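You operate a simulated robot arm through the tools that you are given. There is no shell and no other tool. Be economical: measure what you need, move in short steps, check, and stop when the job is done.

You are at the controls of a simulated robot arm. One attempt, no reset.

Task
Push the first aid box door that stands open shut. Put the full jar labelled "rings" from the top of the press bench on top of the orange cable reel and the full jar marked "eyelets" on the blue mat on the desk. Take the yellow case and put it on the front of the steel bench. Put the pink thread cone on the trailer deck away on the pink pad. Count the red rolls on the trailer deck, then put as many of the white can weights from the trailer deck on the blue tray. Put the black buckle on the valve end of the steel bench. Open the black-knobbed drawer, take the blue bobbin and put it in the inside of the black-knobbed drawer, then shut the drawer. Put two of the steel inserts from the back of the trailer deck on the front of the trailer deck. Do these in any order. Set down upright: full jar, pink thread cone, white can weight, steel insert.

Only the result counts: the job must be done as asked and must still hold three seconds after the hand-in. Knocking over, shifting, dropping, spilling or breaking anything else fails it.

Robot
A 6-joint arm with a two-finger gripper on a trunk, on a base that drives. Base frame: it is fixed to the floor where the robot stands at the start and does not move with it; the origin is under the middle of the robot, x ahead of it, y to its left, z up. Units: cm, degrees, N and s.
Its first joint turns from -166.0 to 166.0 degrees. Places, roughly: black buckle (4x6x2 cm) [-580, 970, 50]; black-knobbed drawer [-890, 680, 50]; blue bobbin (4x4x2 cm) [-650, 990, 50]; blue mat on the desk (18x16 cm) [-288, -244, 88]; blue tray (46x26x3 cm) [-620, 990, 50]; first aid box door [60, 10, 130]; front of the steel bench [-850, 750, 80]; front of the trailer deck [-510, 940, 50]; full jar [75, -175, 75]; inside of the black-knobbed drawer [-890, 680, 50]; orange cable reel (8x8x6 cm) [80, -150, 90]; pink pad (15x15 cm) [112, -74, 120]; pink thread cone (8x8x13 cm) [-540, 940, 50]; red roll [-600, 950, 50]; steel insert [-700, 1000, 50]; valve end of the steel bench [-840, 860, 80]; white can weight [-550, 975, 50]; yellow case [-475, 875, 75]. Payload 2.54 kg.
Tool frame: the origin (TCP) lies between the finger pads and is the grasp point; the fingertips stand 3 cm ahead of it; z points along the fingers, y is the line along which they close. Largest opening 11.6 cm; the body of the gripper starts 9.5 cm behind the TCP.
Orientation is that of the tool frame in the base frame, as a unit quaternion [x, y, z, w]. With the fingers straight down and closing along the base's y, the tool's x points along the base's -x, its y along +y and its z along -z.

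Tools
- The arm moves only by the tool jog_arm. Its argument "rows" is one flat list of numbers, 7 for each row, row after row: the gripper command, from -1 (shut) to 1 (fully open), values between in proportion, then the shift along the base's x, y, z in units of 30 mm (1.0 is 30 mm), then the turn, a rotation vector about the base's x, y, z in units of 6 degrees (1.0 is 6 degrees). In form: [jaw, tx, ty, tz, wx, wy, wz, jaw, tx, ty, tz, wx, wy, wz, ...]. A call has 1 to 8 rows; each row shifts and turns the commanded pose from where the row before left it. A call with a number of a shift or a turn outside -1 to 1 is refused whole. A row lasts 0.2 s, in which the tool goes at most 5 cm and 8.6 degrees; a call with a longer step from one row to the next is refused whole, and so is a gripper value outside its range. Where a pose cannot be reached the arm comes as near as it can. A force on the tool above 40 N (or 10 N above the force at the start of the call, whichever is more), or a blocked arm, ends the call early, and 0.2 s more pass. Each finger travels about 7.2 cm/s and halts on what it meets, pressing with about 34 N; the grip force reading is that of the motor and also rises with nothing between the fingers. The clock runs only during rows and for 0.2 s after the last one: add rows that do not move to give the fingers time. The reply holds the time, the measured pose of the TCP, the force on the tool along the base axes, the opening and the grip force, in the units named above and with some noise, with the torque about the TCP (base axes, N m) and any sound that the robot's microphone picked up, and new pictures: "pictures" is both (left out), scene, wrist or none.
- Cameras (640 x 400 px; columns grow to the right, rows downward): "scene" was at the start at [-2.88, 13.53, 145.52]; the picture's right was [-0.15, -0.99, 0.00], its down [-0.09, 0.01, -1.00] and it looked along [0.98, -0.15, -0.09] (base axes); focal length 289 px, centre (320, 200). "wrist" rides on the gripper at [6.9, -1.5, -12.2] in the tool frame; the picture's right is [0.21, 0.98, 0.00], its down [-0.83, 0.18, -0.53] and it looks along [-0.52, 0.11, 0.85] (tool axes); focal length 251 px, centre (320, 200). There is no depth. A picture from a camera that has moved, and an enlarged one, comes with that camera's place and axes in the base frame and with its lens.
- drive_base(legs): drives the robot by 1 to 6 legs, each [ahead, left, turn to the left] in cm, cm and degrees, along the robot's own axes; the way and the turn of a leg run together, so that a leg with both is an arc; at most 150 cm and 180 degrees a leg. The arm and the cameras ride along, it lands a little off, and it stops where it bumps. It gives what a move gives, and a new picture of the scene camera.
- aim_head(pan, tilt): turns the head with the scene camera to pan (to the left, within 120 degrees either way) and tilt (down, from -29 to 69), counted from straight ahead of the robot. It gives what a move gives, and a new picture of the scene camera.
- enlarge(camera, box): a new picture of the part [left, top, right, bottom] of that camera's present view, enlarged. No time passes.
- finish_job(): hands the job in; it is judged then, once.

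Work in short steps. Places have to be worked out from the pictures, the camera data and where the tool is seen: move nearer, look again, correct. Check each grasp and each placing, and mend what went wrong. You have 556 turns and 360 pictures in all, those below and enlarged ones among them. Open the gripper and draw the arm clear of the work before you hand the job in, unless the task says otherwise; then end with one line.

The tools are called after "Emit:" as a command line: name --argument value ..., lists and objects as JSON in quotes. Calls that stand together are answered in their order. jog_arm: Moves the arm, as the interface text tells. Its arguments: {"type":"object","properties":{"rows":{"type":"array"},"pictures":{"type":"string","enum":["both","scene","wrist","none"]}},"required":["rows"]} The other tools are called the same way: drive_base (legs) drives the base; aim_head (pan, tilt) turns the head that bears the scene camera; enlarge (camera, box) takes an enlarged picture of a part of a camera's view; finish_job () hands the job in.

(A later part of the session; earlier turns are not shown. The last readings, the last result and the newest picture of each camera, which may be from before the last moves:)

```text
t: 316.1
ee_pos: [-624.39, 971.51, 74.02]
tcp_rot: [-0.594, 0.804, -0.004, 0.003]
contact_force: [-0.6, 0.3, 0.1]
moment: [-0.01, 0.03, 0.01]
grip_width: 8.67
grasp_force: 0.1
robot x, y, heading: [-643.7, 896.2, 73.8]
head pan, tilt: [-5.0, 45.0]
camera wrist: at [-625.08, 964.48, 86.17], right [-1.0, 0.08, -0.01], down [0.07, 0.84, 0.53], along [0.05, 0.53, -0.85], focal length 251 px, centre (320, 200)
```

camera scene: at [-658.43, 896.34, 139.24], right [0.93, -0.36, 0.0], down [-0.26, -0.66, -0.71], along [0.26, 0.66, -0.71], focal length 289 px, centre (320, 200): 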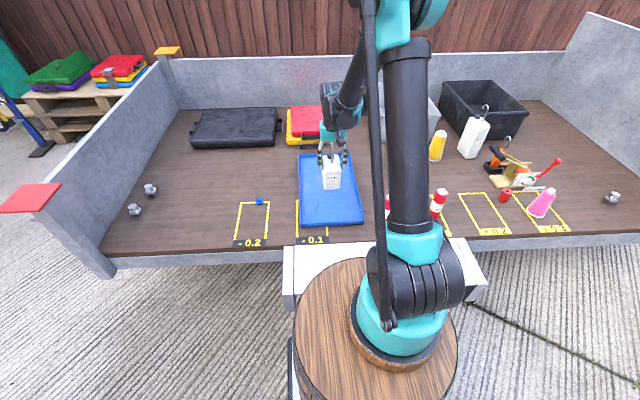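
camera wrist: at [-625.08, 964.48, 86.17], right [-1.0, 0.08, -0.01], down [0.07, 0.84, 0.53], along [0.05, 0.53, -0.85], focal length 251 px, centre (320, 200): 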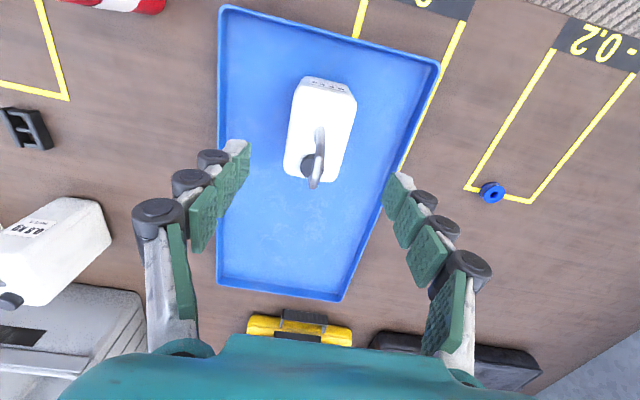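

The first can stands on the tray. I raise the arm and shift right for the 0.8 kg can.

Emit:
jog_arm --rows '[0.6, 0, 0, 1, 0, 0, 0, 0.6, 0, 0, 1, 0, 0, 0, 0.6, 0, 0, 1, 0, 0, 0, 0.6, 0, 0, 1, 0, 0, 0, 0.6, 0, 0, 1, 0, 0, 0, 0.6, 0, 0, 1, 0, 0, 0, 0.6, 0, 0, 1, 0, 0, 0, 0.6, 0, 0, 1, 0, 0, 0]' --pictures "none"

Emit:
drive_base --legs '[[1, -29, 0]]'

Emit:
jog_arm --rows '[0.6, 0.6, 1, 0, 0, 0, 0, 0.6, 0.6, 1, 0, 0, 0, 0, 0.6, 0.6, 1, -0.5, 0, 0, 0, 0.6, 0.6, 1, -0.5, 0, 0, 0, 0.6, 0.6, 1, -0.5, 0, 0, 0, 0.6, 0.6, 1, -0.5, 0, 0, 0, 0.6, 0.3, 0.7, 0, 0, 0, 0, 0.6, 0, 0, 0, 0, 0, 0]' --pictures "both"

```text
t: 317.9
ee_pos: [-624.47, 971.48, 98.03]
tcp_rot: [-0.593, 0.805, -0.003, 0.003]
contact_force: [0.0, 0.3, 0.4]
moment: [0.0, -0.03, 0.03]
grip_width: 9.29
grasp_force: 0.0
robot x, y, heading: [-644.39, 896.19, 73.9]
head pan, tilt: [-5.0, 45.0]
```

```text
t: 319.9
ee_pos: [-597.52, 963.81, 97.93]
tcp_rot: [-0.596, 0.803, -0.003, 0.002]
contact_force: [0.1, -0.3, 0.1]
moment: [0.01, -0.01, 0.0]
grip_width: 9.27
grasp_force: 0.1
robot x, y, heading: [-616.31, 888.35, 73.9]
head pan, tilt: [-5.0, 45.0]
camera scene: at [-631.04, 888.39, 139.25], right [0.93, -0.36, 0.0], down [-0.25, -0.66, -0.71], along [0.25, 0.66, -0.71], focal length 289 px, centre (320, 200)
```

scene: 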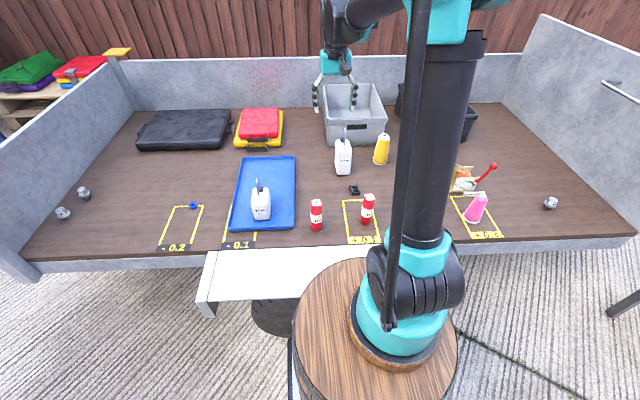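

```text
t: 321.7
ee_pos: [-585.58, 983.93, 91.94]
tcp_rot: [-0.596, 0.803, -0.004, 0.002]
contact_force: [0.8, 0.1, 0.2]
moment: [-0.06, -0.03, -0.01]
grip_width: 9.3
grasp_force: 0.0
robot x, y, heading: [-616.23, 888.26, 74.3]
head pan, tilt: [-5.0, 45.0]
camera scene: at [-630.94, 888.39, 139.24], right [0.93, -0.36, 0.0], down [-0.25, -0.66, -0.71], along [0.25, 0.66, -0.71], focal length 289 px, centre (320, 200)
camera wrist: at [-586.31, 976.89, 104.08], right [-1.0, 0.08, -0.01], down [0.06, 0.84, 0.53], along [0.05, 0.53, -0.85], focal length 251 px, centre (320, 200)
```

scene: 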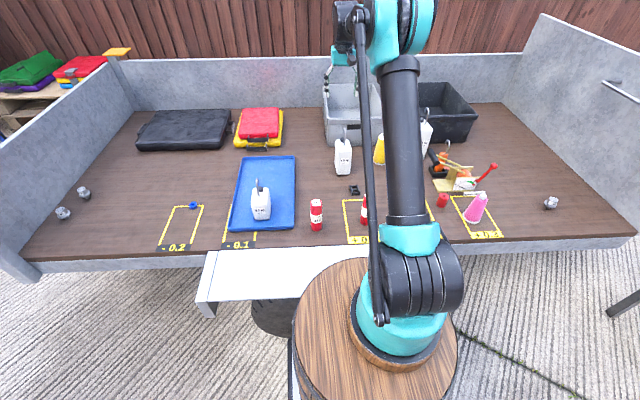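
wrist: 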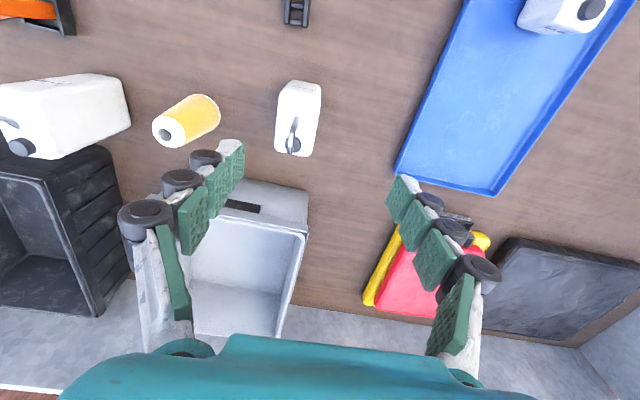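

The can is at about (−582.5,985.3), about 102 cm from my axis. I test whether the arm reaches at lower height.

Emit:
jog_arm --rows '[0.6, 0.9, 0.45, -0.7, 0, 0, 0, 0.6, 0.1, 0, -1, 0, 0, 0, 0.6, 0, 0, -1, 0, 0, 0, 0.6, 0, 0, -0.8, 0, 0, 0, 0.6, 0, 0, 0, 0, 0, 0]' --pictures "wrist"

```text
t: 322.9
ee_pos: [-582.69, 985.31, 81.5]
tcp_rot: [-0.596, 0.803, -0.004, 0.002]
contact_force: [0.6, -0.7, 0.3]
moment: [-0.04, 0.04, -0.01]
grip_width: 9.27
grasp_force: 0.0
robot x, y, heading: [-616.13, 888.46, 74.2]
head pan, tilt: [-5.0, 45.0]
camera wrist: at [-583.4, 978.29, 93.65], right [-1.0, 0.08, -0.01], down [0.06, 0.84, 0.53], along [0.05, 0.53, -0.85], focal length 251 px, centre (320, 200)
```

wrist: 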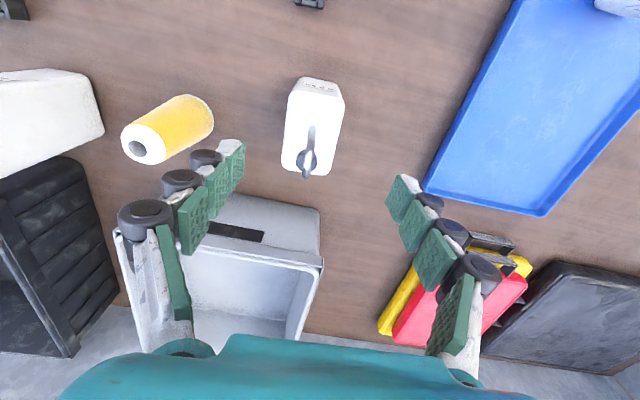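

The arm reaches. I correct by (+1.2,+1.2) and lower toward z≈66.

Emit:
jog_arm --rows '[0.6, 0.4, 0.4, -1, 0, 0, 0, 0.6, 0, 0, -1, 0, 0, 0, 0.6, 0, 0, -1, 0, 0, 0, 0.6, 0, 0, -1, 0, 0, 0, 0.6, 0, 0, -0.8, 0, 0, 0, 0.6, 0, 0, 0, 0, 0, 0]' --pictures "wrist"

Emit:
enlarge --camera "scene" --box '[290, 80, 450, 220]'

```text
t: 324.3
ee_pos: [-581.6, 986.41, 67.06]
tcp_rot: [-0.596, 0.803, -0.002, 0.003]
contact_force: [-0.3, -0.4, -0.7]
moment: [-0.03, 0.0, 0.03]
grip_width: 9.29
grasp_force: 0.1
robot x, y, heading: [-616.2, 888.43, 74.1]
head pan, tilt: [-5.0, 45.0]
camera wrist: at [-582.17, 979.41, 79.2], right [-1.0, 0.08, -0.01], down [0.06, 0.84, 0.53], along [0.05, 0.53, -0.85], focal length 251 px, centre (320, 200)
```

wrist: 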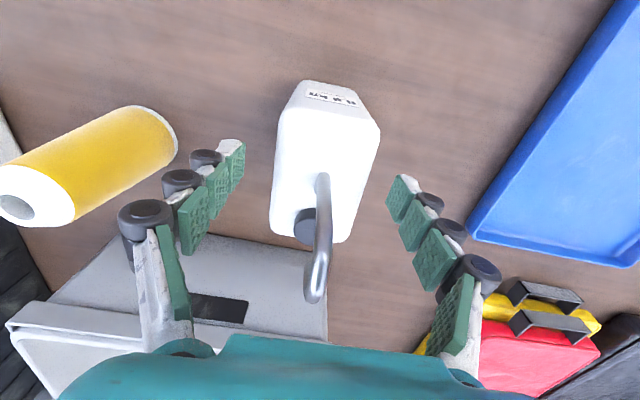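

```text
2.86 times, centred on (370, 150) of scene
camera zoom: at [-630.94, 888.39, 139.24], right [0.93, -0.36, 0.0], down [-0.25, -0.66, -0.71], along [0.25, 0.66, -0.71], focal length 825 px, centre (177, 343)
```

zoom: 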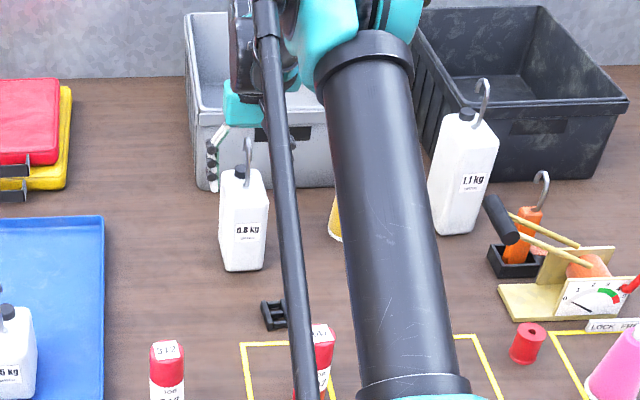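

Emit:
jog_arm --rows '[0.6, 0, 0.1, -0.5, 0, 0, 0, 0.6, 0, 0, -0.4, 0, 0, 0, -1, 0, 0, 0, 0, 0, 0, -1, 0, 0, 0, 0, 0, 0, -1, 0, 0, 0, 0, 0, 0, -1, 0, 0, 0, 0, 0, 0, -1, 0, 0, 0.5, 0, 0, 0, -1, 0, 0, 0.5, 0, 0, 0]' --pictures "wrist"

```text
t: 326.1
ee_pos: [-581.63, 986.72, 67.39]
tcp_rot: [-0.596, 0.803, -0.004, 0.002]
contact_force: [0.1, 0.1, -7.7]
moment: [-0.07, 0.01, -0.01]
grip_width: 6.53
grasp_force: 33.6
robot x, y, heading: [-615.89, 888.51, 73.9]
head pan, tilt: [-5.0, 45.0]
camera wrist: at [-582.13, 979.74, 79.53], right [-1.0, 0.08, -0.01], down [0.06, 0.84, 0.53], along [0.05, 0.53, -0.85], focal length 251 px, centre (320, 200)
```

wrist: 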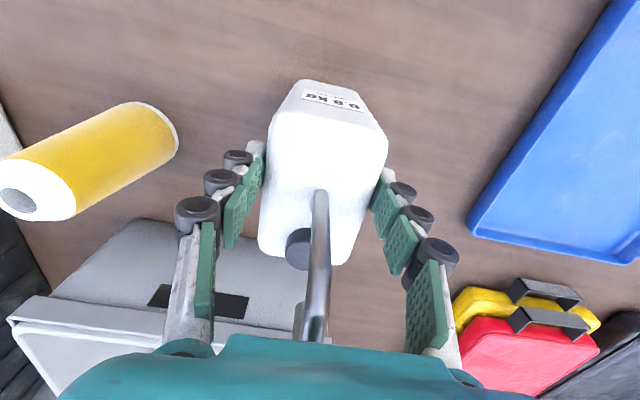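

The 0.8 kg can is held. I raise it, shift the base left again and bring it over the far half of the tray.

Emit:
jog_arm --rows '[-1, 0, 0, 1, 0, 0, 0, -1, 0, 0, 1, 0, 0, 0, -1, 0, 0, 1, 0, 0, 0, -1, 0, 0, 1, 0, 0, 0, -1, 0, 0, 1, 0, 0, 0, -1, 0, 0, 1, 0, 0, 0, -1, 0, 0, 1, 0, 0, 0, -1, -0.1, -0.4, 1, 0, 0, 0]' --pictures "none"

Emit:
drive_base --legs '[[0, 28, 0]]'

Emit:
jog_arm --rows '[-1, -0.9, -0.5, -0.5, 0, 0, 0, -1, -0.9, -0.5, -0.5, 0, 0, 0, -1, -0.9, -0.5, -0.5, 0, 0, 0, -1, -0.8, -0.5, -0.5, 0, 0, 0, -1, 0, 0, 0, 0, 0, 0]' --pictures "both"

```text
t: 327.9
ee_pos: [-581.87, 985.66, 91.25]
tcp_rot: [-0.596, 0.803, -0.004, 0.002]
contact_force: [0.1, 1.6, -8.2]
moment: [-0.13, 0.02, 0.0]
grip_width: 6.57
grasp_force: 33.7
robot x, y, heading: [-616.49, 888.41, 73.8]
head pan, tilt: [-5.0, 45.0]
```

```text
t: 329.9
ee_pos: [-608.94, 993.4, 91.25]
tcp_rot: [-0.596, 0.803, -0.004, 0.001]
contact_force: [0.1, 0.0, -7.1]
moment: [-0.09, 0.03, -0.01]
grip_width: 6.53
grasp_force: 33.7
robot x, y, heading: [-643.46, 896.01, 74.1]
head pan, tilt: [-5.0, 45.0]
camera scene: at [-657.88, 896.12, 139.25], right [0.93, -0.36, 0.0], down [-0.25, -0.66, -0.71], along [0.25, 0.66, -0.71], focal length 289 px, centre (320, 200)
```

scene: 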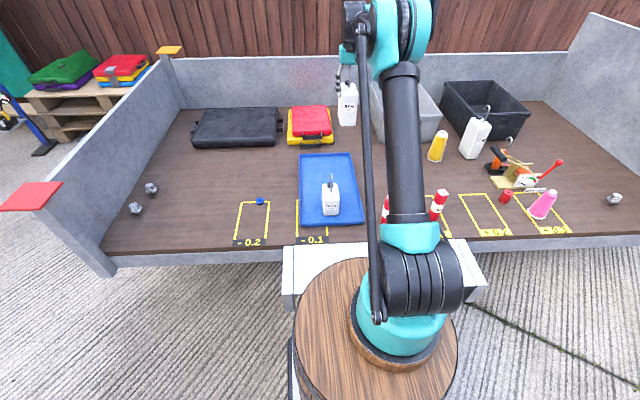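

```text
t: 331.1
ee_pos: [-619.57, 987.48, 85.39]
tcp_rot: [-0.597, 0.802, -0.004, 0.002]
contact_force: [0.0, 0.6, -8.4]
moment: [-0.1, 0.03, -0.01]
grip_width: 6.56
grasp_force: 33.6
robot x, y, heading: [-642.94, 896.0, 74.1]
head pan, tilt: [-5.0, 45.0]
camera scene: at [-657.88, 896.12, 139.25], right [0.93, -0.36, 0.0], down [-0.25, -0.66, -0.71], along [0.25, 0.66, -0.71], focal length 289 px, centre (320, 200)
camera wrist: at [-620.02, 980.33, 97.53], right [-1.0, 0.08, -0.01], down [0.06, 0.84, 0.53], along [0.05, 0.53, -0.85], focal length 251 px, centre (320, 200)
```

scene: 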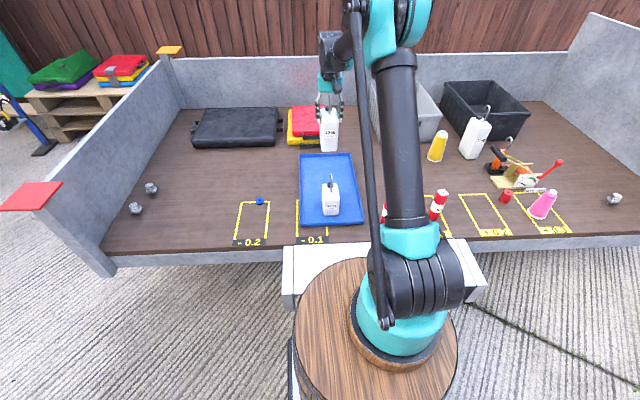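
wrist: 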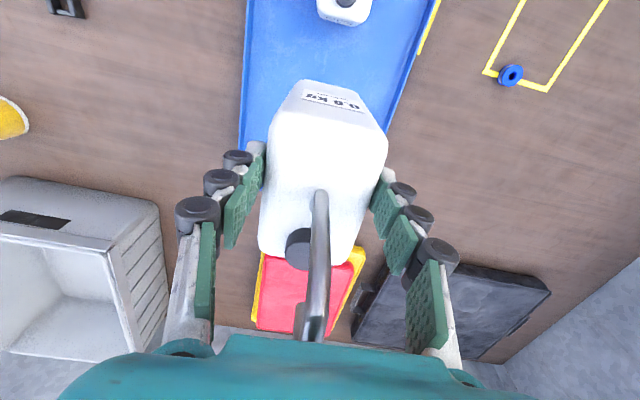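

Emit:
jog_arm --rows '[-1, 0, 0, -1, 0, 0, 0, -1, 0, 0, -1, 0, 0, 0, -1, 0, 0, -1, 0, 0, 0, -1, 0, 0, -1, 0, 0, 0, -1, 0, 0, -1, 0, 0, 0, -1, 0, 0, -1, 0, 0, 0, -1, 0, 0, -0.5, 0, 0, 0, -1, 0, 0, -0.15, 0, 0, 0]' --pictures "none"

Emit:
jog_arm --rows '[-1, 0, 0, -0.15, 0, 0, 0, -1, 0, 0, -0.1, 0, 0, 0, -1, 0, 0, 0, 0, 0, 0]' --pictures "wrist"

```text
t: 332.9
ee_pos: [-619.34, 987.34, 65.27]
tcp_rot: [-0.597, 0.802, -0.003, 0.002]
contact_force: [1.0, -0.3, -8.0]
moment: [-0.1, 0.0, -0.04]
grip_width: 6.54
grasp_force: 33.9
robot x, y, heading: [-642.84, 896.1, 74.0]
head pan, tilt: [-5.0, 45.0]
```

```text
t: 333.6
ee_pos: [-619.47, 987.29, 64.71]
tcp_rot: [-0.597, 0.802, -0.004, 0.004]
contact_force: [-0.7, 0.3, 21.7]
moment: [-0.01, 0.04, 0.1]
grip_width: 6.59
grasp_force: 34.4
robot x, y, heading: [-643.44, 895.9, 74.2]
head pan, tilt: [-5.0, 45.0]
camera wrist: at [-620.05, 980.26, 76.88], right [-1.0, 0.08, -0.01], down [0.06, 0.84, 0.53], along [0.05, 0.53, -0.85], focal length 251 px, centre (320, 200)
```

wrist: 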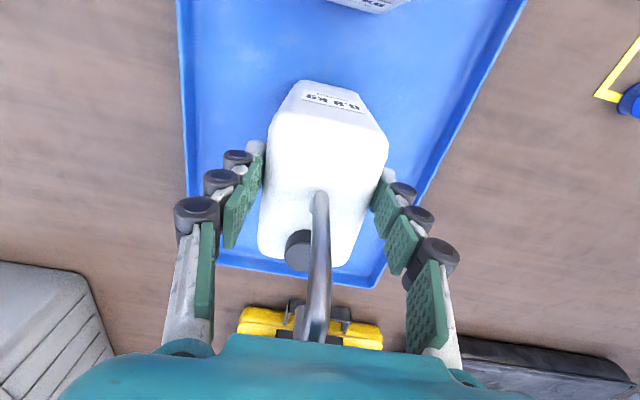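

It is on the tray. I ease up, release and rise.

Emit:
jog_arm --rows '[-1, 0, 0, 0.06, 0, 0, 0, 0.5, 0, 0, 0, 0, 0, 0, 0.5, 0, 0, 0, 0, 0, 0, 0.5, 0, 0, 0, 0, 0, 0, 0.5, 0, 0, 1, 0, 0, 0, 0.5, 0, 0, 1, 0, 0, 0, 0.5, 0, 0, 1, 0, 0, 0, 0.5, 0, 0, 1, 0, 0, 0]' --pictures "none"

Emit:
jog_arm --rows '[0.5, 0, 0, 1, 0, 0, 0, 0.5, 0, 0, 1, 0, 0, 0, 0.5, 0, 0, 1, 0, 0, 0, 0.5, 0, 0, 1, 0, 0, 0, 0.5, 0, 0, 1, 0, 0, 0, 0.5, 0, 0, 1, 0, 0, 0, 0.5, 0, 0, 1, 0, 0, 0]' --pictures "both"

```text
t: 335.4
ee_pos: [-619.42, 987.41, 76.81]
tcp_rot: [-0.597, 0.802, -0.003, 0.003]
contact_force: [0.1, -0.2, 0.2]
moment: [0.04, 0.02, 0.0]
grip_width: 8.71
grasp_force: 0.1
robot x, y, heading: [-643.36, 895.68, 74.1]
head pan, tilt: [-5.0, 45.0]
```

```text
t: 337.1
ee_pos: [-619.51, 987.21, 97.69]
tcp_rot: [-0.597, 0.802, -0.004, 0.003]
contact_force: [-0.7, 0.1, 0.0]
moment: [0.02, 0.0, 0.02]
grip_width: 8.7
grasp_force: 0.1
robot x, y, heading: [-643.08, 895.85, 74.2]
head pan, tilt: [-5.0, 45.0]
camera scene: at [-657.89, 896.1, 139.25], right [0.93, -0.36, 0.0], down [-0.25, -0.66, -0.71], along [0.25, 0.66, -0.71], focal length 289 px, centre (320, 200)
camera wrist: at [-620.07, 980.31, 109.97], right [-1.0, 0.08, -0.01], down [0.06, 0.84, 0.53], along [0.05, 0.53, -0.85], focal length 251 px, centre (320, 200)
```

scene: 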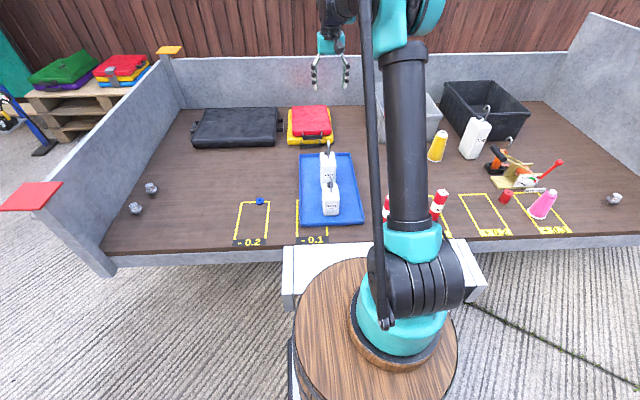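
wrist: 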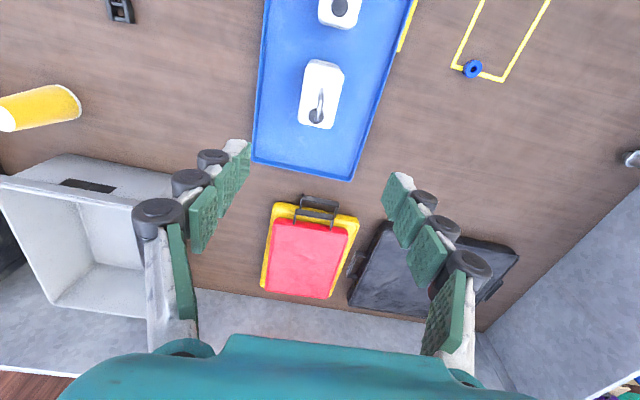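

Two cans stand on the tray. Now the second insert: I drive left to the back end of the deck.

Emit:
drive_base --legs '[[-4, 70, 0]]'

Emit:
jog_arm --rows '[0.2, -0.3, -0.5, -0.5, 0, 0, 0, 0.2, -0.3, -0.5, -0.5, 0, 0, 0, 0.2, 0, 0, 0, 0, 0, 0]' --pictures "both"

```text
t: 340.9
ee_pos: [-688.15, 1002.26, 97.75]
tcp_rot: [-0.601, 0.799, -0.004, 0.002]
contact_force: [-0.9, 0.7, 0.1]
moment: [0.02, -0.02, 0.02]
grip_width: 8.7
grasp_force: 0.1
robot x, y, heading: [-710.75, 910.72, 74.7]
head pan, tilt: [-5.0, 45.0]
camera scene: at [-725.54, 910.61, 139.25], right [0.94, -0.35, 0.0], down [-0.24, -0.66, -0.71], along [0.24, 0.66, -0.71], focal length 289 px, centre (320, 200)
```

scene: 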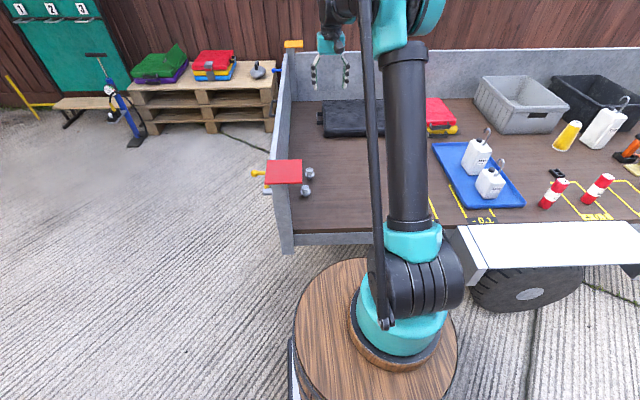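

```text
t: 341.6
ee_pos: [-689.83, 999.25, 94.81]
tcp_rot: [-0.601, 0.799, -0.004, 0.003]
contact_force: [-0.4, -0.5, -0.1]
moment: [-0.01, 0.0, 0.01]
grip_width: 6.96
grasp_force: 0.0
robot x, y, heading: [-710.65, 910.64, 74.6]
head pan, tilt: [-5.0, 45.0]
camera scene: at [-725.54, 910.61, 139.25], right [0.94, -0.35, 0.0], down [-0.24, -0.66, -0.71], along [0.24, 0.66, -0.71], focal length 289 px, centre (320, 200)
camera wrist: at [-690.4, 992.17, 106.98], right [-1.0, 0.06, -0.01], down [0.05, 0.85, 0.53], along [0.04, 0.53, -0.85], focal length 251 px, centre (320, 200)
```

scene: 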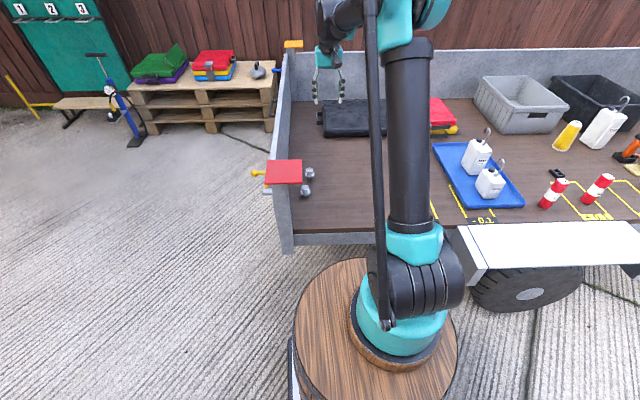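
wrist: 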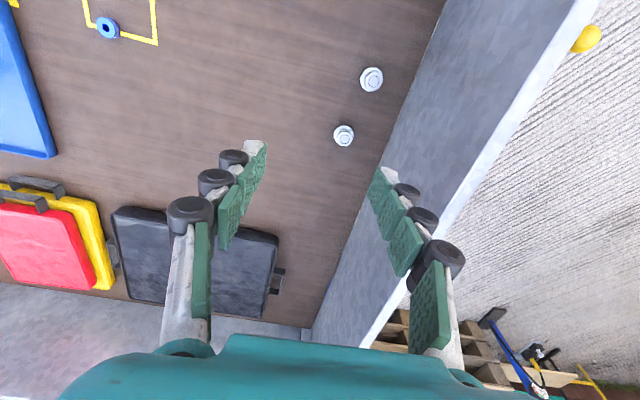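

I take the farther insert at about (−693.7,1008.3), which has more room from the tail panel.

Emit:
jog_arm --rows '[0.2, -0.4, 1, -1, 0, 0, 0, 0.2, -0.4, 1, -1, 0, 0, 0, 0.2, -0.5, 1, -1, 0, 0, 0, 0.2, 0, 0, -1, 0, 0, 0, 0.2, 0, 0, -1, 0, 0, 0, 0.2, 0, 0, -1, 0, 0, 0, 0.2, 0, 0, -1, 0, 0, 0, 0.2, 0, 0, 0, 0, 0, 0]' --pictures "wrist"

```text
t: 343.4
ee_pos: [-693.83, 1008.21, 73.66]
tcp_rot: [-0.601, 0.799, -0.003, 0.003]
contact_force: [0.1, -0.7, -0.2]
moment: [0.0, 0.0, -0.01]
grip_width: 6.97
grasp_force: 0.0
robot x, y, heading: [-710.48, 910.57, 75.0]
head pan, tilt: [-5.0, 45.0]
camera wrist: at [-694.3, 1001.19, 85.95], right [-1.0, 0.06, -0.01], down [0.05, 0.85, 0.53], along [0.04, 0.53, -0.85], focal length 251 px, centre (320, 200)
```

wrist: 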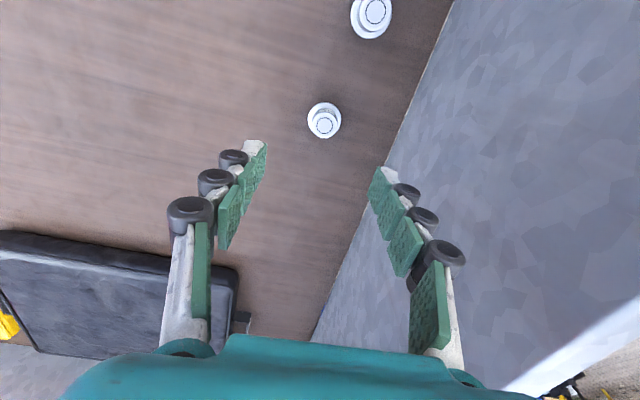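

Emit:
jog_arm --rows '[0.2, -0.1, 0.16, -1, 0, 0, 0, 0.2, 0, 0, -1, 0, 0, 0, 0.2, 0, 0, -1, 0, 0, 0, 0.2, 0, 0, -1, 0, 0, 0, 0.2, 0, 0, -0.5, 0, 0, 0, 0.2, 0, 0, 0, 0, 0, 0]' --pictures "wrist"

```text
t: 344.9
ee_pos: [-694.19, 1008.75, 60.26]
tcp_rot: [-0.601, 0.799, -0.004, 0.003]
contact_force: [0.1, 0.6, 0.0]
moment: [-0.01, -0.01, 0.03]
grip_width: 6.96
grasp_force: 0.0
robot x, y, heading: [-710.4, 910.44, 74.7]
head pan, tilt: [-5.0, 45.0]
camera wrist: at [-694.67, 1001.73, 72.45], right [-1.0, 0.06, -0.01], down [0.05, 0.85, 0.53], along [0.04, 0.53, -0.85], focal length 251 px, centre (320, 200)
```

wrist: 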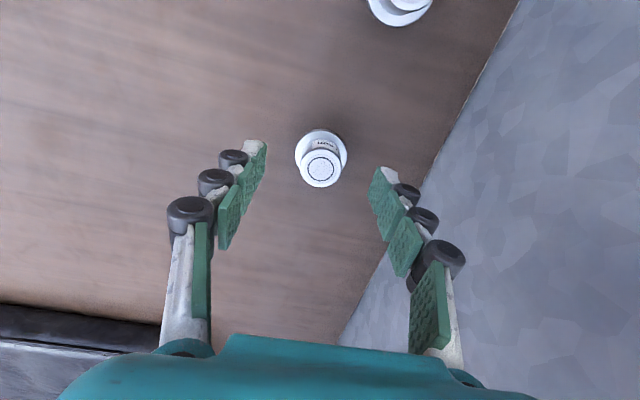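

Emit:
jog_arm --rows '[0.2, 0, 0, -1, 0, 0, 0, 0.2, 0, 0, -0.3, 0, 0, 0, -1, 0, 0, 0, 0, 0, 0, -1, 0, 0, 0, 0, 0, 0, -1, 0, 0, 0, 0, 0, 0, -1, 0, 0, 0, 0, 0, 0, -1, 0, 0, 1, 0, 0, 0, -1, 0, 0, 0.5, 0, 0, 0]' --pictures "wrist"

```text
t: 346.6
ee_pos: [-694.16, 1008.66, 60.8]
tcp_rot: [-0.601, 0.799, -0.004, 0.003]
contact_force: [0.0, 0.1, -0.9]
moment: [-0.01, 0.02, 0.01]
grip_width: 3.01
grasp_force: 33.7
robot x, y, heading: [-710.83, 910.64, 74.6]
head pan, tilt: [-5.0, 45.0]
camera wrist: at [-694.66, 1001.7, 73.07], right [-1.0, 0.06, -0.01], down [0.05, 0.85, 0.53], along [0.04, 0.53, -0.85], focal length 251 px, centre (320, 200)
```

wrist: 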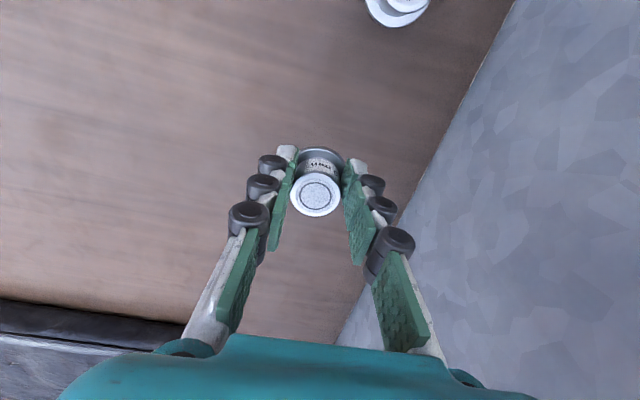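

Insert 2 is held. I lift, retract and slide along the trailer to the front.

Emit:
jog_arm --rows '[-1, 0, 0, 1, 0, 0, 0, -1, 0, 0, 1, 0, 0, 0, -1, 0, 0, 1, 0, 0, 0, -1, 0, 0, 1, 0, 0, 0, -1, 0, 0, 1, 0, 0, 0, -1, 0, 0, 1, 0, 0, 0, -1, 0, 0, 1, 0, 0, 0, -1, 0, 0, 1, 0, 0, 0]' --pictures "none"

Emit:
jog_arm --rows '[-1, 0, 0, 1, 0, 0, 0, -1, -0.2, -0.9, 1, 0, 0, 0, -1, -0.2, -0.9, 1, 0, 0, 0, -1, -0.2, -0.9, 1, 0, 0, 0, -1, -0.2, -0.9, 1, 0, 0, 0, -1, -0.2, -0.9, 1, 0, 0, 0, -1, 0, 0, 1, 0, 0, 0, -1, 0, 0, 1, 0, 0, 0]' --pictures "none"

Emit:
drive_base --legs '[[2, -92, 0], [0, -92, 0]]'

```text
t: 348.4
ee_pos: [-694.13, 1008.67, 84.81]
tcp_rot: [-0.601, 0.799, -0.004, 0.002]
contact_force: [0.4, 0.5, -1.3]
moment: [-0.07, 0.02, -0.02]
grip_width: 3.05
grasp_force: 34.3
robot x, y, heading: [-710.72, 910.74, 74.6]
head pan, tilt: [-5.0, 45.0]
```

```text
t: 350.2
ee_pos: [-697.06, 995.23, 108.82]
tcp_rot: [-0.601, 0.799, -0.004, 0.003]
contact_force: [0.7, -0.6, -2.3]
moment: [-0.07, 0.03, -0.03]
grip_width: 3.04
grasp_force: 33.7
robot x, y, heading: [-711.18, 910.81, 74.9]
head pan, tilt: [-5.0, 45.0]
```

```text
t: 359.5
ee_pos: [-519.9, 949.04, 108.86]
tcp_rot: [-0.602, 0.798, -0.003, 0.002]
contact_force: [0.6, 1.1, -2.1]
moment: [-0.06, 0.01, 0.0]
grip_width: 2.98
grasp_force: 33.7
robot x, y, heading: [-533.13, 864.18, 75.1]
head pan, tilt: [-5.0, 45.0]
camera scene: at [-547.96, 864.29, 139.25], right [0.94, -0.34, 0.0], down [-0.24, -0.66, -0.71], along [0.24, 0.66, -0.71], focal length 289 px, centre (320, 200)
```

scene: 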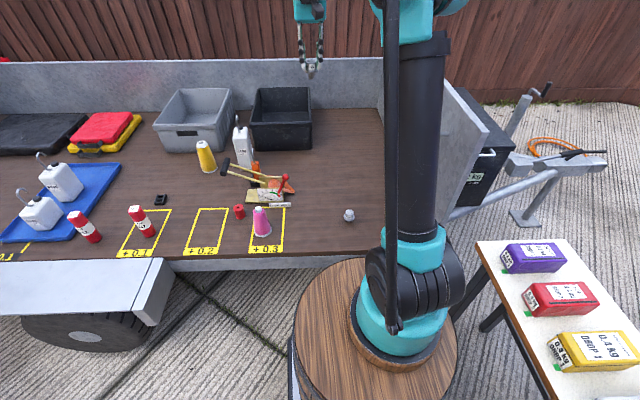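

Emit:
jog_arm --rows '[-1, 0.9, -0.25, -1, 0, 0, 0, -1, 0.9, -0.25, -1, 0, 0, 0, -1, 0.9, -0.25, -1, 0, 0, 0, -1, 0.9, -0.25, -1, 0, 0, 0, -1, 0.9, -0.2, -1, 0, 0, 0, -1, 0, 0, -1, 0, 0, 0, -1, 0, 0, -1, 0, 0, 0, -1, 0, 0, -1, 0, 0, 0]' --pictures "none"

Emit:
jog_arm --rows '[-1, 0, 0, -1, 0, 0, 0, -1, 0, 0, -1, 0, 0, 0, -1, 0, 0, -1, 0, 0, 0, -1, 0, 0, -1, 0, 0, 0, -1, 0, 0, 0, 0, 0, 0]' --pictures "wrist"

```text
t: 361.3
ee_pos: [-506.42, 945.36, 84.79]
tcp_rot: [-0.602, 0.798, -0.004, 0.003]
contact_force: [0.5, -0.1, -2.1]
moment: [0.05, -0.04, 0.02]
grip_width: 3.04
grasp_force: 33.7
robot x, y, heading: [-533.34, 864.52, 74.8]
head pan, tilt: [-5.0, 45.0]
```

```text
t: 362.5
ee_pos: [-506.31, 945.21, 72.79]
tcp_rot: [-0.602, 0.799, -0.003, 0.003]
contact_force: [0.5, -0.4, -1.7]
moment: [-0.04, 0.03, -0.02]
grip_width: 3.01
grasp_force: 33.5
robot x, y, heading: [-533.23, 864.34, 74.9]
head pan, tilt: [-5.0, 45.0]
camera wrist: at [-506.81, 938.35, 84.94], right [-1.0, 0.06, -0.01], down [0.05, 0.85, 0.53], along [0.04, 0.53, -0.85], focal length 251 px, centre (320, 200)
```

wrist: 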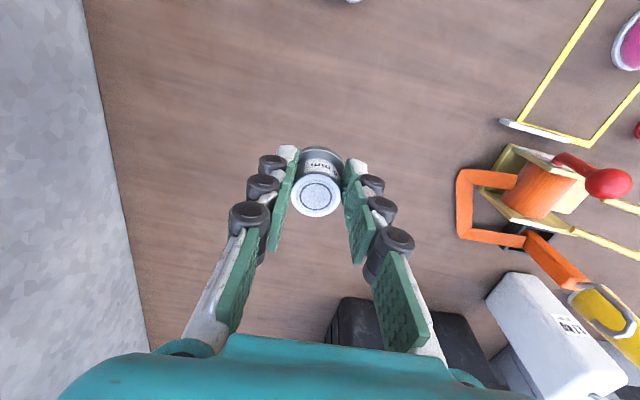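

Clear. I lower to touchdown at about 56.2.

Emit:
jog_arm --rows '[-1, 0, 0, -1, 0, 0, 0, -1, 0, 0, -1, 0, 0, 0, -1, 0, 0, -1, 0, 0, 0, -1, 0, 0, -1, 0, 0, 0, -1, 0, 0, -1, 0, 0, 0, -1, 0, 0, -0.2, 0, 0, 0, -1, 0, 0, -0.12, 0, 0, 0, -1, 0, 0, 0, 0, 0, 0]' --pictures "none"

Emit:
jog_arm --rows '[-1, 0, 0, -0.08, 0, 0, 0, -1, 0, 0, -0.05, 0, 0, 0, -1, 0, 0, 0, 0, 0, 0]' --pictures "none"

```text
t: 364.3
ee_pos: [-506.33, 945.41, 56.97]
tcp_rot: [-0.601, 0.799, -0.003, 0.003]
contact_force: [1.0, 0.3, -2.4]
moment: [-0.02, 0.03, -0.01]
grip_width: 3.02
grasp_force: 34.1
robot x, y, heading: [-532.9, 864.34, 74.9]
head pan, tilt: [-5.0, 45.0]
```

```text
t: 365.1
ee_pos: [-506.19, 945.35, 56.54]
tcp_rot: [-0.602, 0.798, -0.003, 0.003]
contact_force: [0.4, 0.3, -1.9]
moment: [-0.04, 0.0, 0.02]
grip_width: 3.01
grasp_force: 33.9
robot x, y, heading: [-533.04, 864.06, 74.6]
head pan, tilt: [-5.0, 45.0]
```

Emit:
jog_arm --rows '[-1, 0, 0, -0.08, 0, 0, 0, -1, 0, 0, -0.05, 0, 0, 0, -1, 0, 0, 0, 0, 0, 0]' --pictures "none"

```text
t: 365.9
ee_pos: [-506.27, 945.36, 56.25]
tcp_rot: [-0.602, 0.799, -0.004, 0.003]
contact_force: [1.9, 1.4, 22.1]
moment: [0.37, -0.12, 0.0]
grip_width: 3.03
grasp_force: 34.1
robot x, y, heading: [-533.14, 864.42, 74.8]
head pan, tilt: [-5.0, 45.0]
```

Emit:
jog_arm --rows '[-1, 0, 0, 0.06, 0, 0, 0, 0.1, 0, 0, 0, 0, 0, 0, 0.1, 0, 0, 0, 0, 0, 0, 0.1, 0, 0, 0, 0, 0, 0, 0.1, 0, 0, 1, 0, 0, 0, 0.1, 0, 0, 1, 0, 0, 0, 0.1, 0, 0, 1, 0, 0, 0, 0.1, 0, 0, 1, 0, 0, 0]' --pictures "wrist"

```text
t: 367.7
ee_pos: [-506.23, 945.38, 68.26]
tcp_rot: [-0.602, 0.798, -0.003, 0.003]
contact_force: [0.0, 0.3, -0.5]
moment: [0.03, 0.03, 0.02]
grip_width: 6.38
grasp_force: 0.1
robot x, y, heading: [-533.32, 864.41, 74.9]
head pan, tilt: [-5.0, 45.0]
camera wrist: at [-506.76, 938.39, 80.51], right [-1.0, 0.06, -0.01], down [0.05, 0.85, 0.53], along [0.04, 0.53, -0.85], focal length 251 px, centre (320, 200)
```

wrist: 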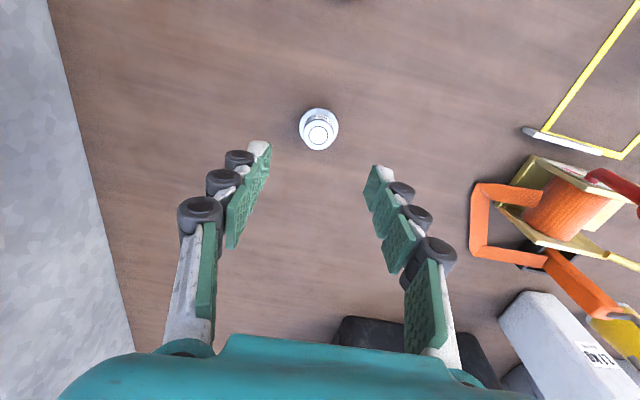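

Both inserts stand at the front. Next is the yellow case: I raise and retract the arm, then reposition facing the case table.

Emit:
jog_arm --rows '[0.1, 0, 0, 1, 0, 0, 0, 0.1, 0, 0, 1, 0, 0, 0, 0.1, 0, 0, 1, 0, 0, 0, 0.1, 0, 0, 1, 0, 0, 0, 0.1, 0, 0, 1, 0, 0, 0, 0.1, 0, 0, 1, 0, 0, 0, 0.1, 0, 0, 1, 0, 0, 0, 0.1, 0, 0, 1, 0, 0, 0]' --pictures "none"

Emit:
jog_arm --rows '[0.1, -0.3, -0.8, 1, 0, 0, 0, 0.1, -0.3, -0.8, 1, 0, 0, 0, 0.1, -0.3, -0.8, 1, 0, 0, 0, 0.1, -0.3, -0.8, 1, 0, 0, 0, 0.1, -0.3, -0.8, 1, 0, 0, 0, 0.1, -0.3, -0.8, 1, 0, 0, 0, 0.1, -0.3, -0.8, 1, 0, 0, 0, 0.1, 0, 0, 1, 0, 0, 0]' --pictures "none"

Emit:
jog_arm --rows '[0.1, 0, 0, 1, 0, 0, 0, 0.1, 0, 0, 1, 0, 0, 0, 0.1, 0, 0, 1, 0, 0, 0, 0.1, 0, 0, 1, 0, 0, 0]' --pictures "none"

Emit:
drive_base --legs '[[-4, 19, 0], [0, 0, -89], [-25, 12, 0]]'

Emit:
aim_head --pan 0 --tilt 40

```text
t: 369.5
ee_pos: [-506.3, 945.44, 92.39]
tcp_rot: [-0.602, 0.798, -0.004, 0.003]
contact_force: [0.8, 0.5, 0.6]
moment: [0.01, 0.01, 0.02]
grip_width: 6.36
grasp_force: 0.1
robot x, y, heading: [-533.29, 864.03, 75.1]
head pan, tilt: [-5.0, 45.0]
```

```text
t: 371.3
ee_pos: [-512.56, 928.49, 116.36]
tcp_rot: [-0.602, 0.798, -0.004, 0.002]
contact_force: [0.1, 0.9, 0.6]
moment: [0.01, 0.04, -0.02]
grip_width: 6.38
grasp_force: 0.1
robot x, y, heading: [-533.36, 864.15, 75.1]
head pan, tilt: [-5.0, 45.0]
```

```text
t: 372.3
ee_pos: [-512.61, 928.47, 128.47]
tcp_rot: [-0.601, 0.799, -0.004, 0.003]
contact_force: [0.2, -0.2, 0.1]
moment: [0.0, 0.01, 0.01]
grip_width: 6.39
grasp_force: 0.2
robot x, y, heading: [-533.29, 864.46, 75.0]
head pan, tilt: [-5.0, 45.0]
```

```text
t: 379.2
ee_pos: [-509.3, 864.17, 128.35]
tcp_rot: [0.127, 0.992, -0.005, -0.001]
contact_force: [-0.2, -0.1, -0.4]
moment: [0.02, 0.0, 0.0]
grip_width: 6.36
grasp_force: 0.1
robot x, y, heading: [-574.12, 883.19, -13.5]
head pan, tilt: [-5.0, 45.0]
camera scene: at [-574.27, 897.85, 139.24], right [-0.32, -0.95, 0.0], down [-0.67, 0.23, -0.71], along [0.67, -0.23, -0.71], focal length 289 px, centre (320, 200)
```

scene: 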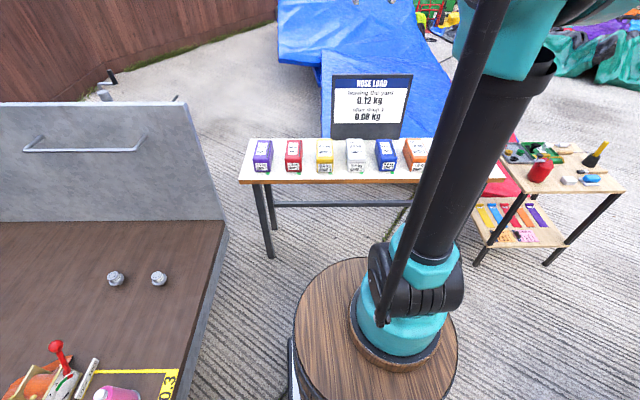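

```text
t: 379.8
ee_pos: [-509.22, 864.15, 128.39]
tcp_rot: [0.125, 0.992, -0.004, -0.001]
contact_force: [-0.4, -0.1, -0.4]
moment: [0.02, 0.02, -0.03]
grip_width: 6.39
grasp_force: 0.0
robot x, y, heading: [-573.8, 883.1, -13.6]
head pan, tilt: [0.0, 40.0]
camera scene: at [-573.71, 898.44, 139.97], right [-0.24, -0.97, 0.0], down [-0.62, 0.15, -0.77], along [0.74, -0.18, -0.64], focal length 289 px, centre (320, 200)
```

scene: 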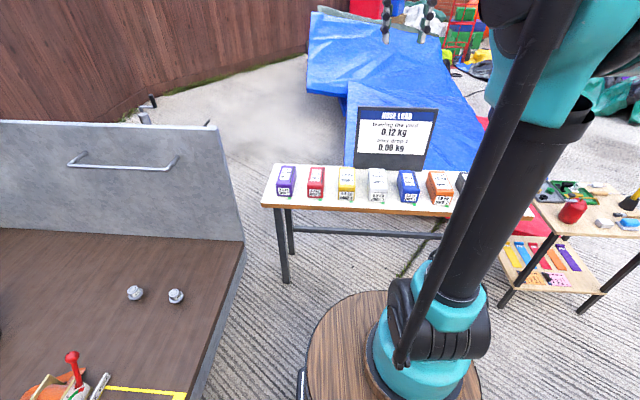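

Emit:
enlarge --camera "scene" --box '[260, 140, 420, 240]'

Emit:
jog_arm --rows '[0.6, 0.9, -0.05, -0.5, 0, 0, 0, 0.6, 0.9, -0.05, -0.5, 0, 0, 0, 0.6, 0.9, 0, -0.8, 0, 0, 0, 0.6, 0.9, 0, -0.8, 0, 0, 0, 0.6, 0.9, 0, -1, 0, 0, 0, 0.6, 0.9, 0, -1, 0, 0, 0, 0.6, 0.9, 0, -1, 0, 0, 0, 0.6, 0.9, 0, -1, 0, 0, 0]' --pictures "wrist"

```text
4.00 times, centred on (340, 190) of scene
camera zoom: at [-573.71, 898.44, 139.97], right [-0.24, -0.97, 0.0], down [-0.62, 0.15, -0.77], along [0.74, -0.18, -0.64], focal length 1155 px, centre (240, 240)
```

zoom: 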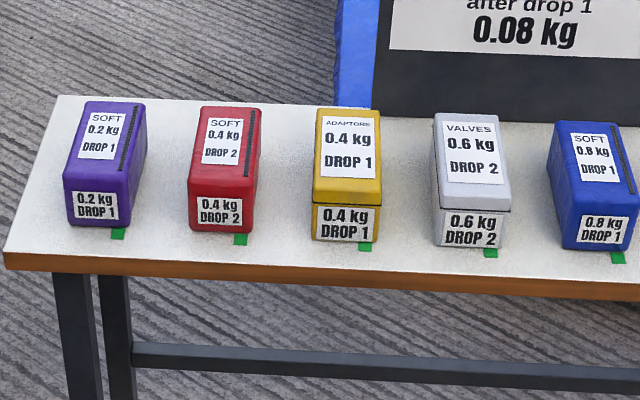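

```text
t: 381.6
ee_pos: [-487.77, 863.89, 108.52]
tcp_rot: [0.127, 0.992, -0.005, -0.001]
contact_force: [-0.5, 0.6, 0.3]
moment: [-0.04, -0.06, 0.01]
grip_width: 9.3
grasp_force: 0.1
robot x, y, heading: [-573.7, 883.17, -13.7]
head pan, tilt: [0.0, 40.0]
camera wrist: at [-494.74, 864.19, 120.7], right [0.04, 1.0, -0.01], down [0.85, -0.03, 0.53], along [0.53, -0.03, -0.85], focal length 251 px, centre (320, 200)
```

wrist: 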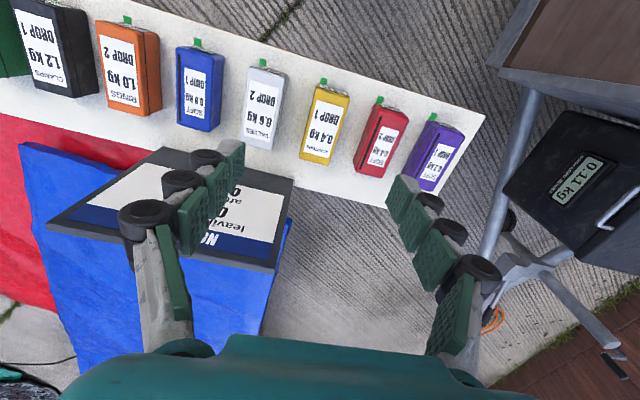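

The yellow case is centred near (−479.5,864.1), with its top at z≈67.5 and 3.7 cm gaps either side. I move over it with a modest opening.

Emit:
jog_arm --rows '[0.4, 0.9, 0.03, -1, 0, 0, 0, 0.4, 0.9, 0.03, -1, 0, 0, 0, 0.4, 0.9, 0, -1, 0, 0, 0, 0.4, 0, 0, -1, 0, 0, 0, 0.4, 0, 0, -1, 0, 0, 0, 0.4, 0, 0, -1, 0, 0, 0, 0.4, 0, 0, -1, 0, 0, 0, 0.4, 0, 0, -1, 0, 0, 0]' --pictures "wrist"

```text
t: 383.4
ee_pos: [-479.56, 864.0, 84.51]
tcp_rot: [0.126, 0.992, -0.005, 0.0]
contact_force: [-0.2, 0.0, -0.5]
moment: [0.04, -0.02, -0.02]
grip_width: 8.13
grasp_force: 0.0
robot x, y, heading: [-574.01, 883.07, -13.7]
head pan, tilt: [0.0, 40.0]
camera wrist: at [-486.54, 864.31, 96.63], right [0.04, 1.0, -0.01], down [0.85, -0.03, 0.53], along [0.53, -0.03, -0.85], focal length 251 px, centre (320, 200)
```

wrist: 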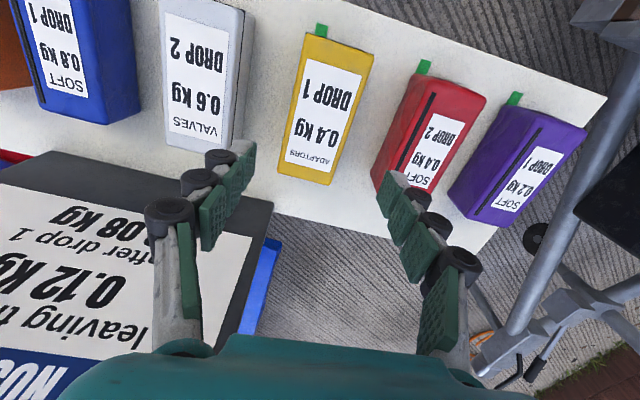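

Well centred. I shift 1.5 cm back from the sign and lower onto the case.

Emit:
jog_arm --rows '[0.4, -0.5, 0.1, -1, 0, 0, 0, 0.4, 0, 0, -1, 0, 0, 0, 0.4, 0, 0, -1, 0, 0, 0, 0.4, 0, 0, -1, 0, 0, 0, 0.4, 0, 0, 0, 0, 0, 0]' --pictures "wrist"

```text
t: 384.6
ee_pos: [-481.12, 864.34, 72.34]
tcp_rot: [0.126, 0.992, -0.004, 0.0]
contact_force: [-0.2, -0.4, 0.7]
moment: [0.01, -0.01, 0.0]
grip_width: 8.14
grasp_force: 0.0
robot x, y, heading: [-573.78, 882.78, -13.8]
head pan, tilt: [0.0, 40.0]
camera wrist: at [-488.0, 864.69, 84.56], right [0.04, 1.0, -0.01], down [0.85, -0.03, 0.53], along [0.53, -0.03, -0.85], focal length 251 px, centre (320, 200)
```

wrist: 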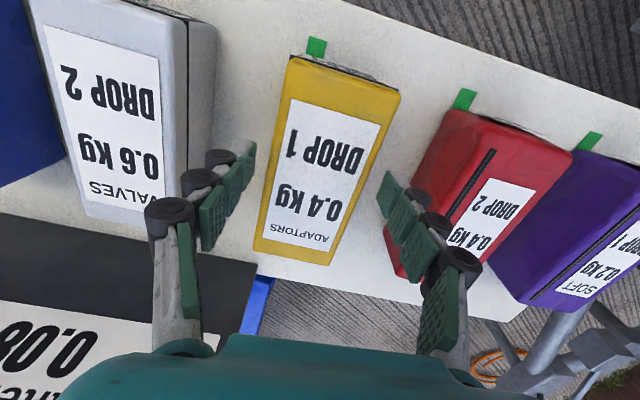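

Emit:
jog_arm --rows '[0.4, 0, 0, -1, 0, 0, 0, 0.4, 0, 0, -0.8, 0, 0, 0, 0.4, 0, 0, -0.4, 0, 0, 0, 0.4, 0, 0, 0, 0, 0, 0]' --pictures "wrist"

```text
t: 385.6
ee_pos: [-481.0, 864.37, 65.73]
tcp_rot: [0.126, 0.992, -0.005, -0.001]
contact_force: [-0.6, -0.8, -0.3]
moment: [0.0, -0.01, -0.01]
grip_width: 8.13
grasp_force: 0.1
robot x, y, heading: [-574.22, 883.2, -13.5]
head pan, tilt: [0.0, 40.0]
camera wrist: at [-487.96, 864.72, 78.06], right [0.04, 1.0, -0.01], down [0.85, -0.03, 0.53], along [0.53, -0.03, -0.85], focal length 251 px, centre (320, 200)
```

wrist: 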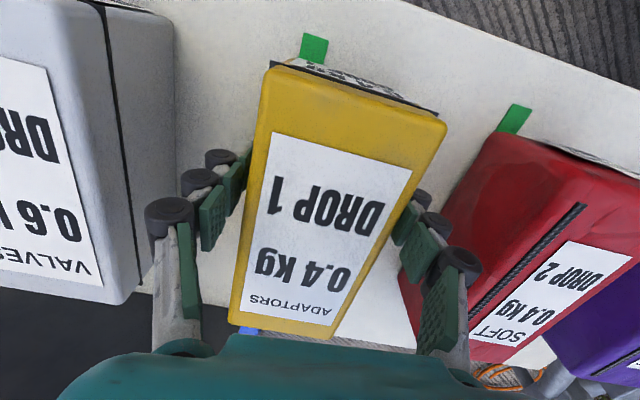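

Emit:
jog_arm --rows '[-1, 0, 0, 0, 0, 0, 0, -1, 0, 0, 0, 0, 0, 0, -1, 0, 0, 0, 0, 0, 0, -1, 0, 0, 0, 0, 0, 0, -1, 0, 0, 1, 0, 0, 0, -1, 0, 0, 1, 0, 0, 0, -1, 0, 0, 1, 0, 0, 0, -1, 0, 0, 1, 0, 0, 0]' --pictures "wrist"

```text
t: 387.4
ee_pos: [-480.86, 864.32, 77.84]
tcp_rot: [0.126, 0.992, -0.004, -0.001]
contact_force: [0.2, 0.2, -4.6]
moment: [0.05, 0.11, -0.01]
grip_width: 6.93
grasp_force: 33.9
robot x, y, heading: [-573.96, 883.14, -13.4]
head pan, tilt: [0.0, 40.0]
camera wrist: at [-487.92, 864.68, 90.13], right [0.04, 1.0, -0.01], down [0.85, -0.03, 0.53], along [0.53, -0.03, -0.85], focal length 251 px, centre (320, 200)
```

wrist: 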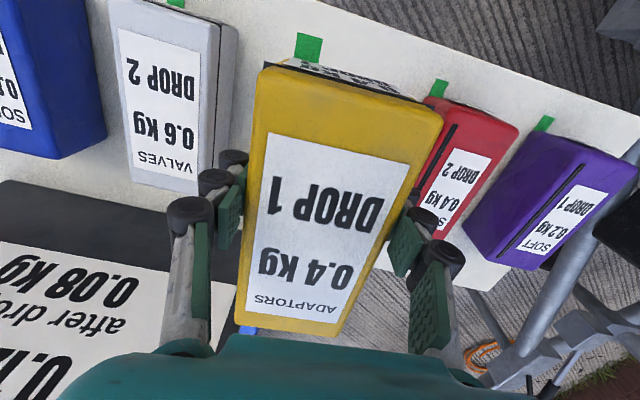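

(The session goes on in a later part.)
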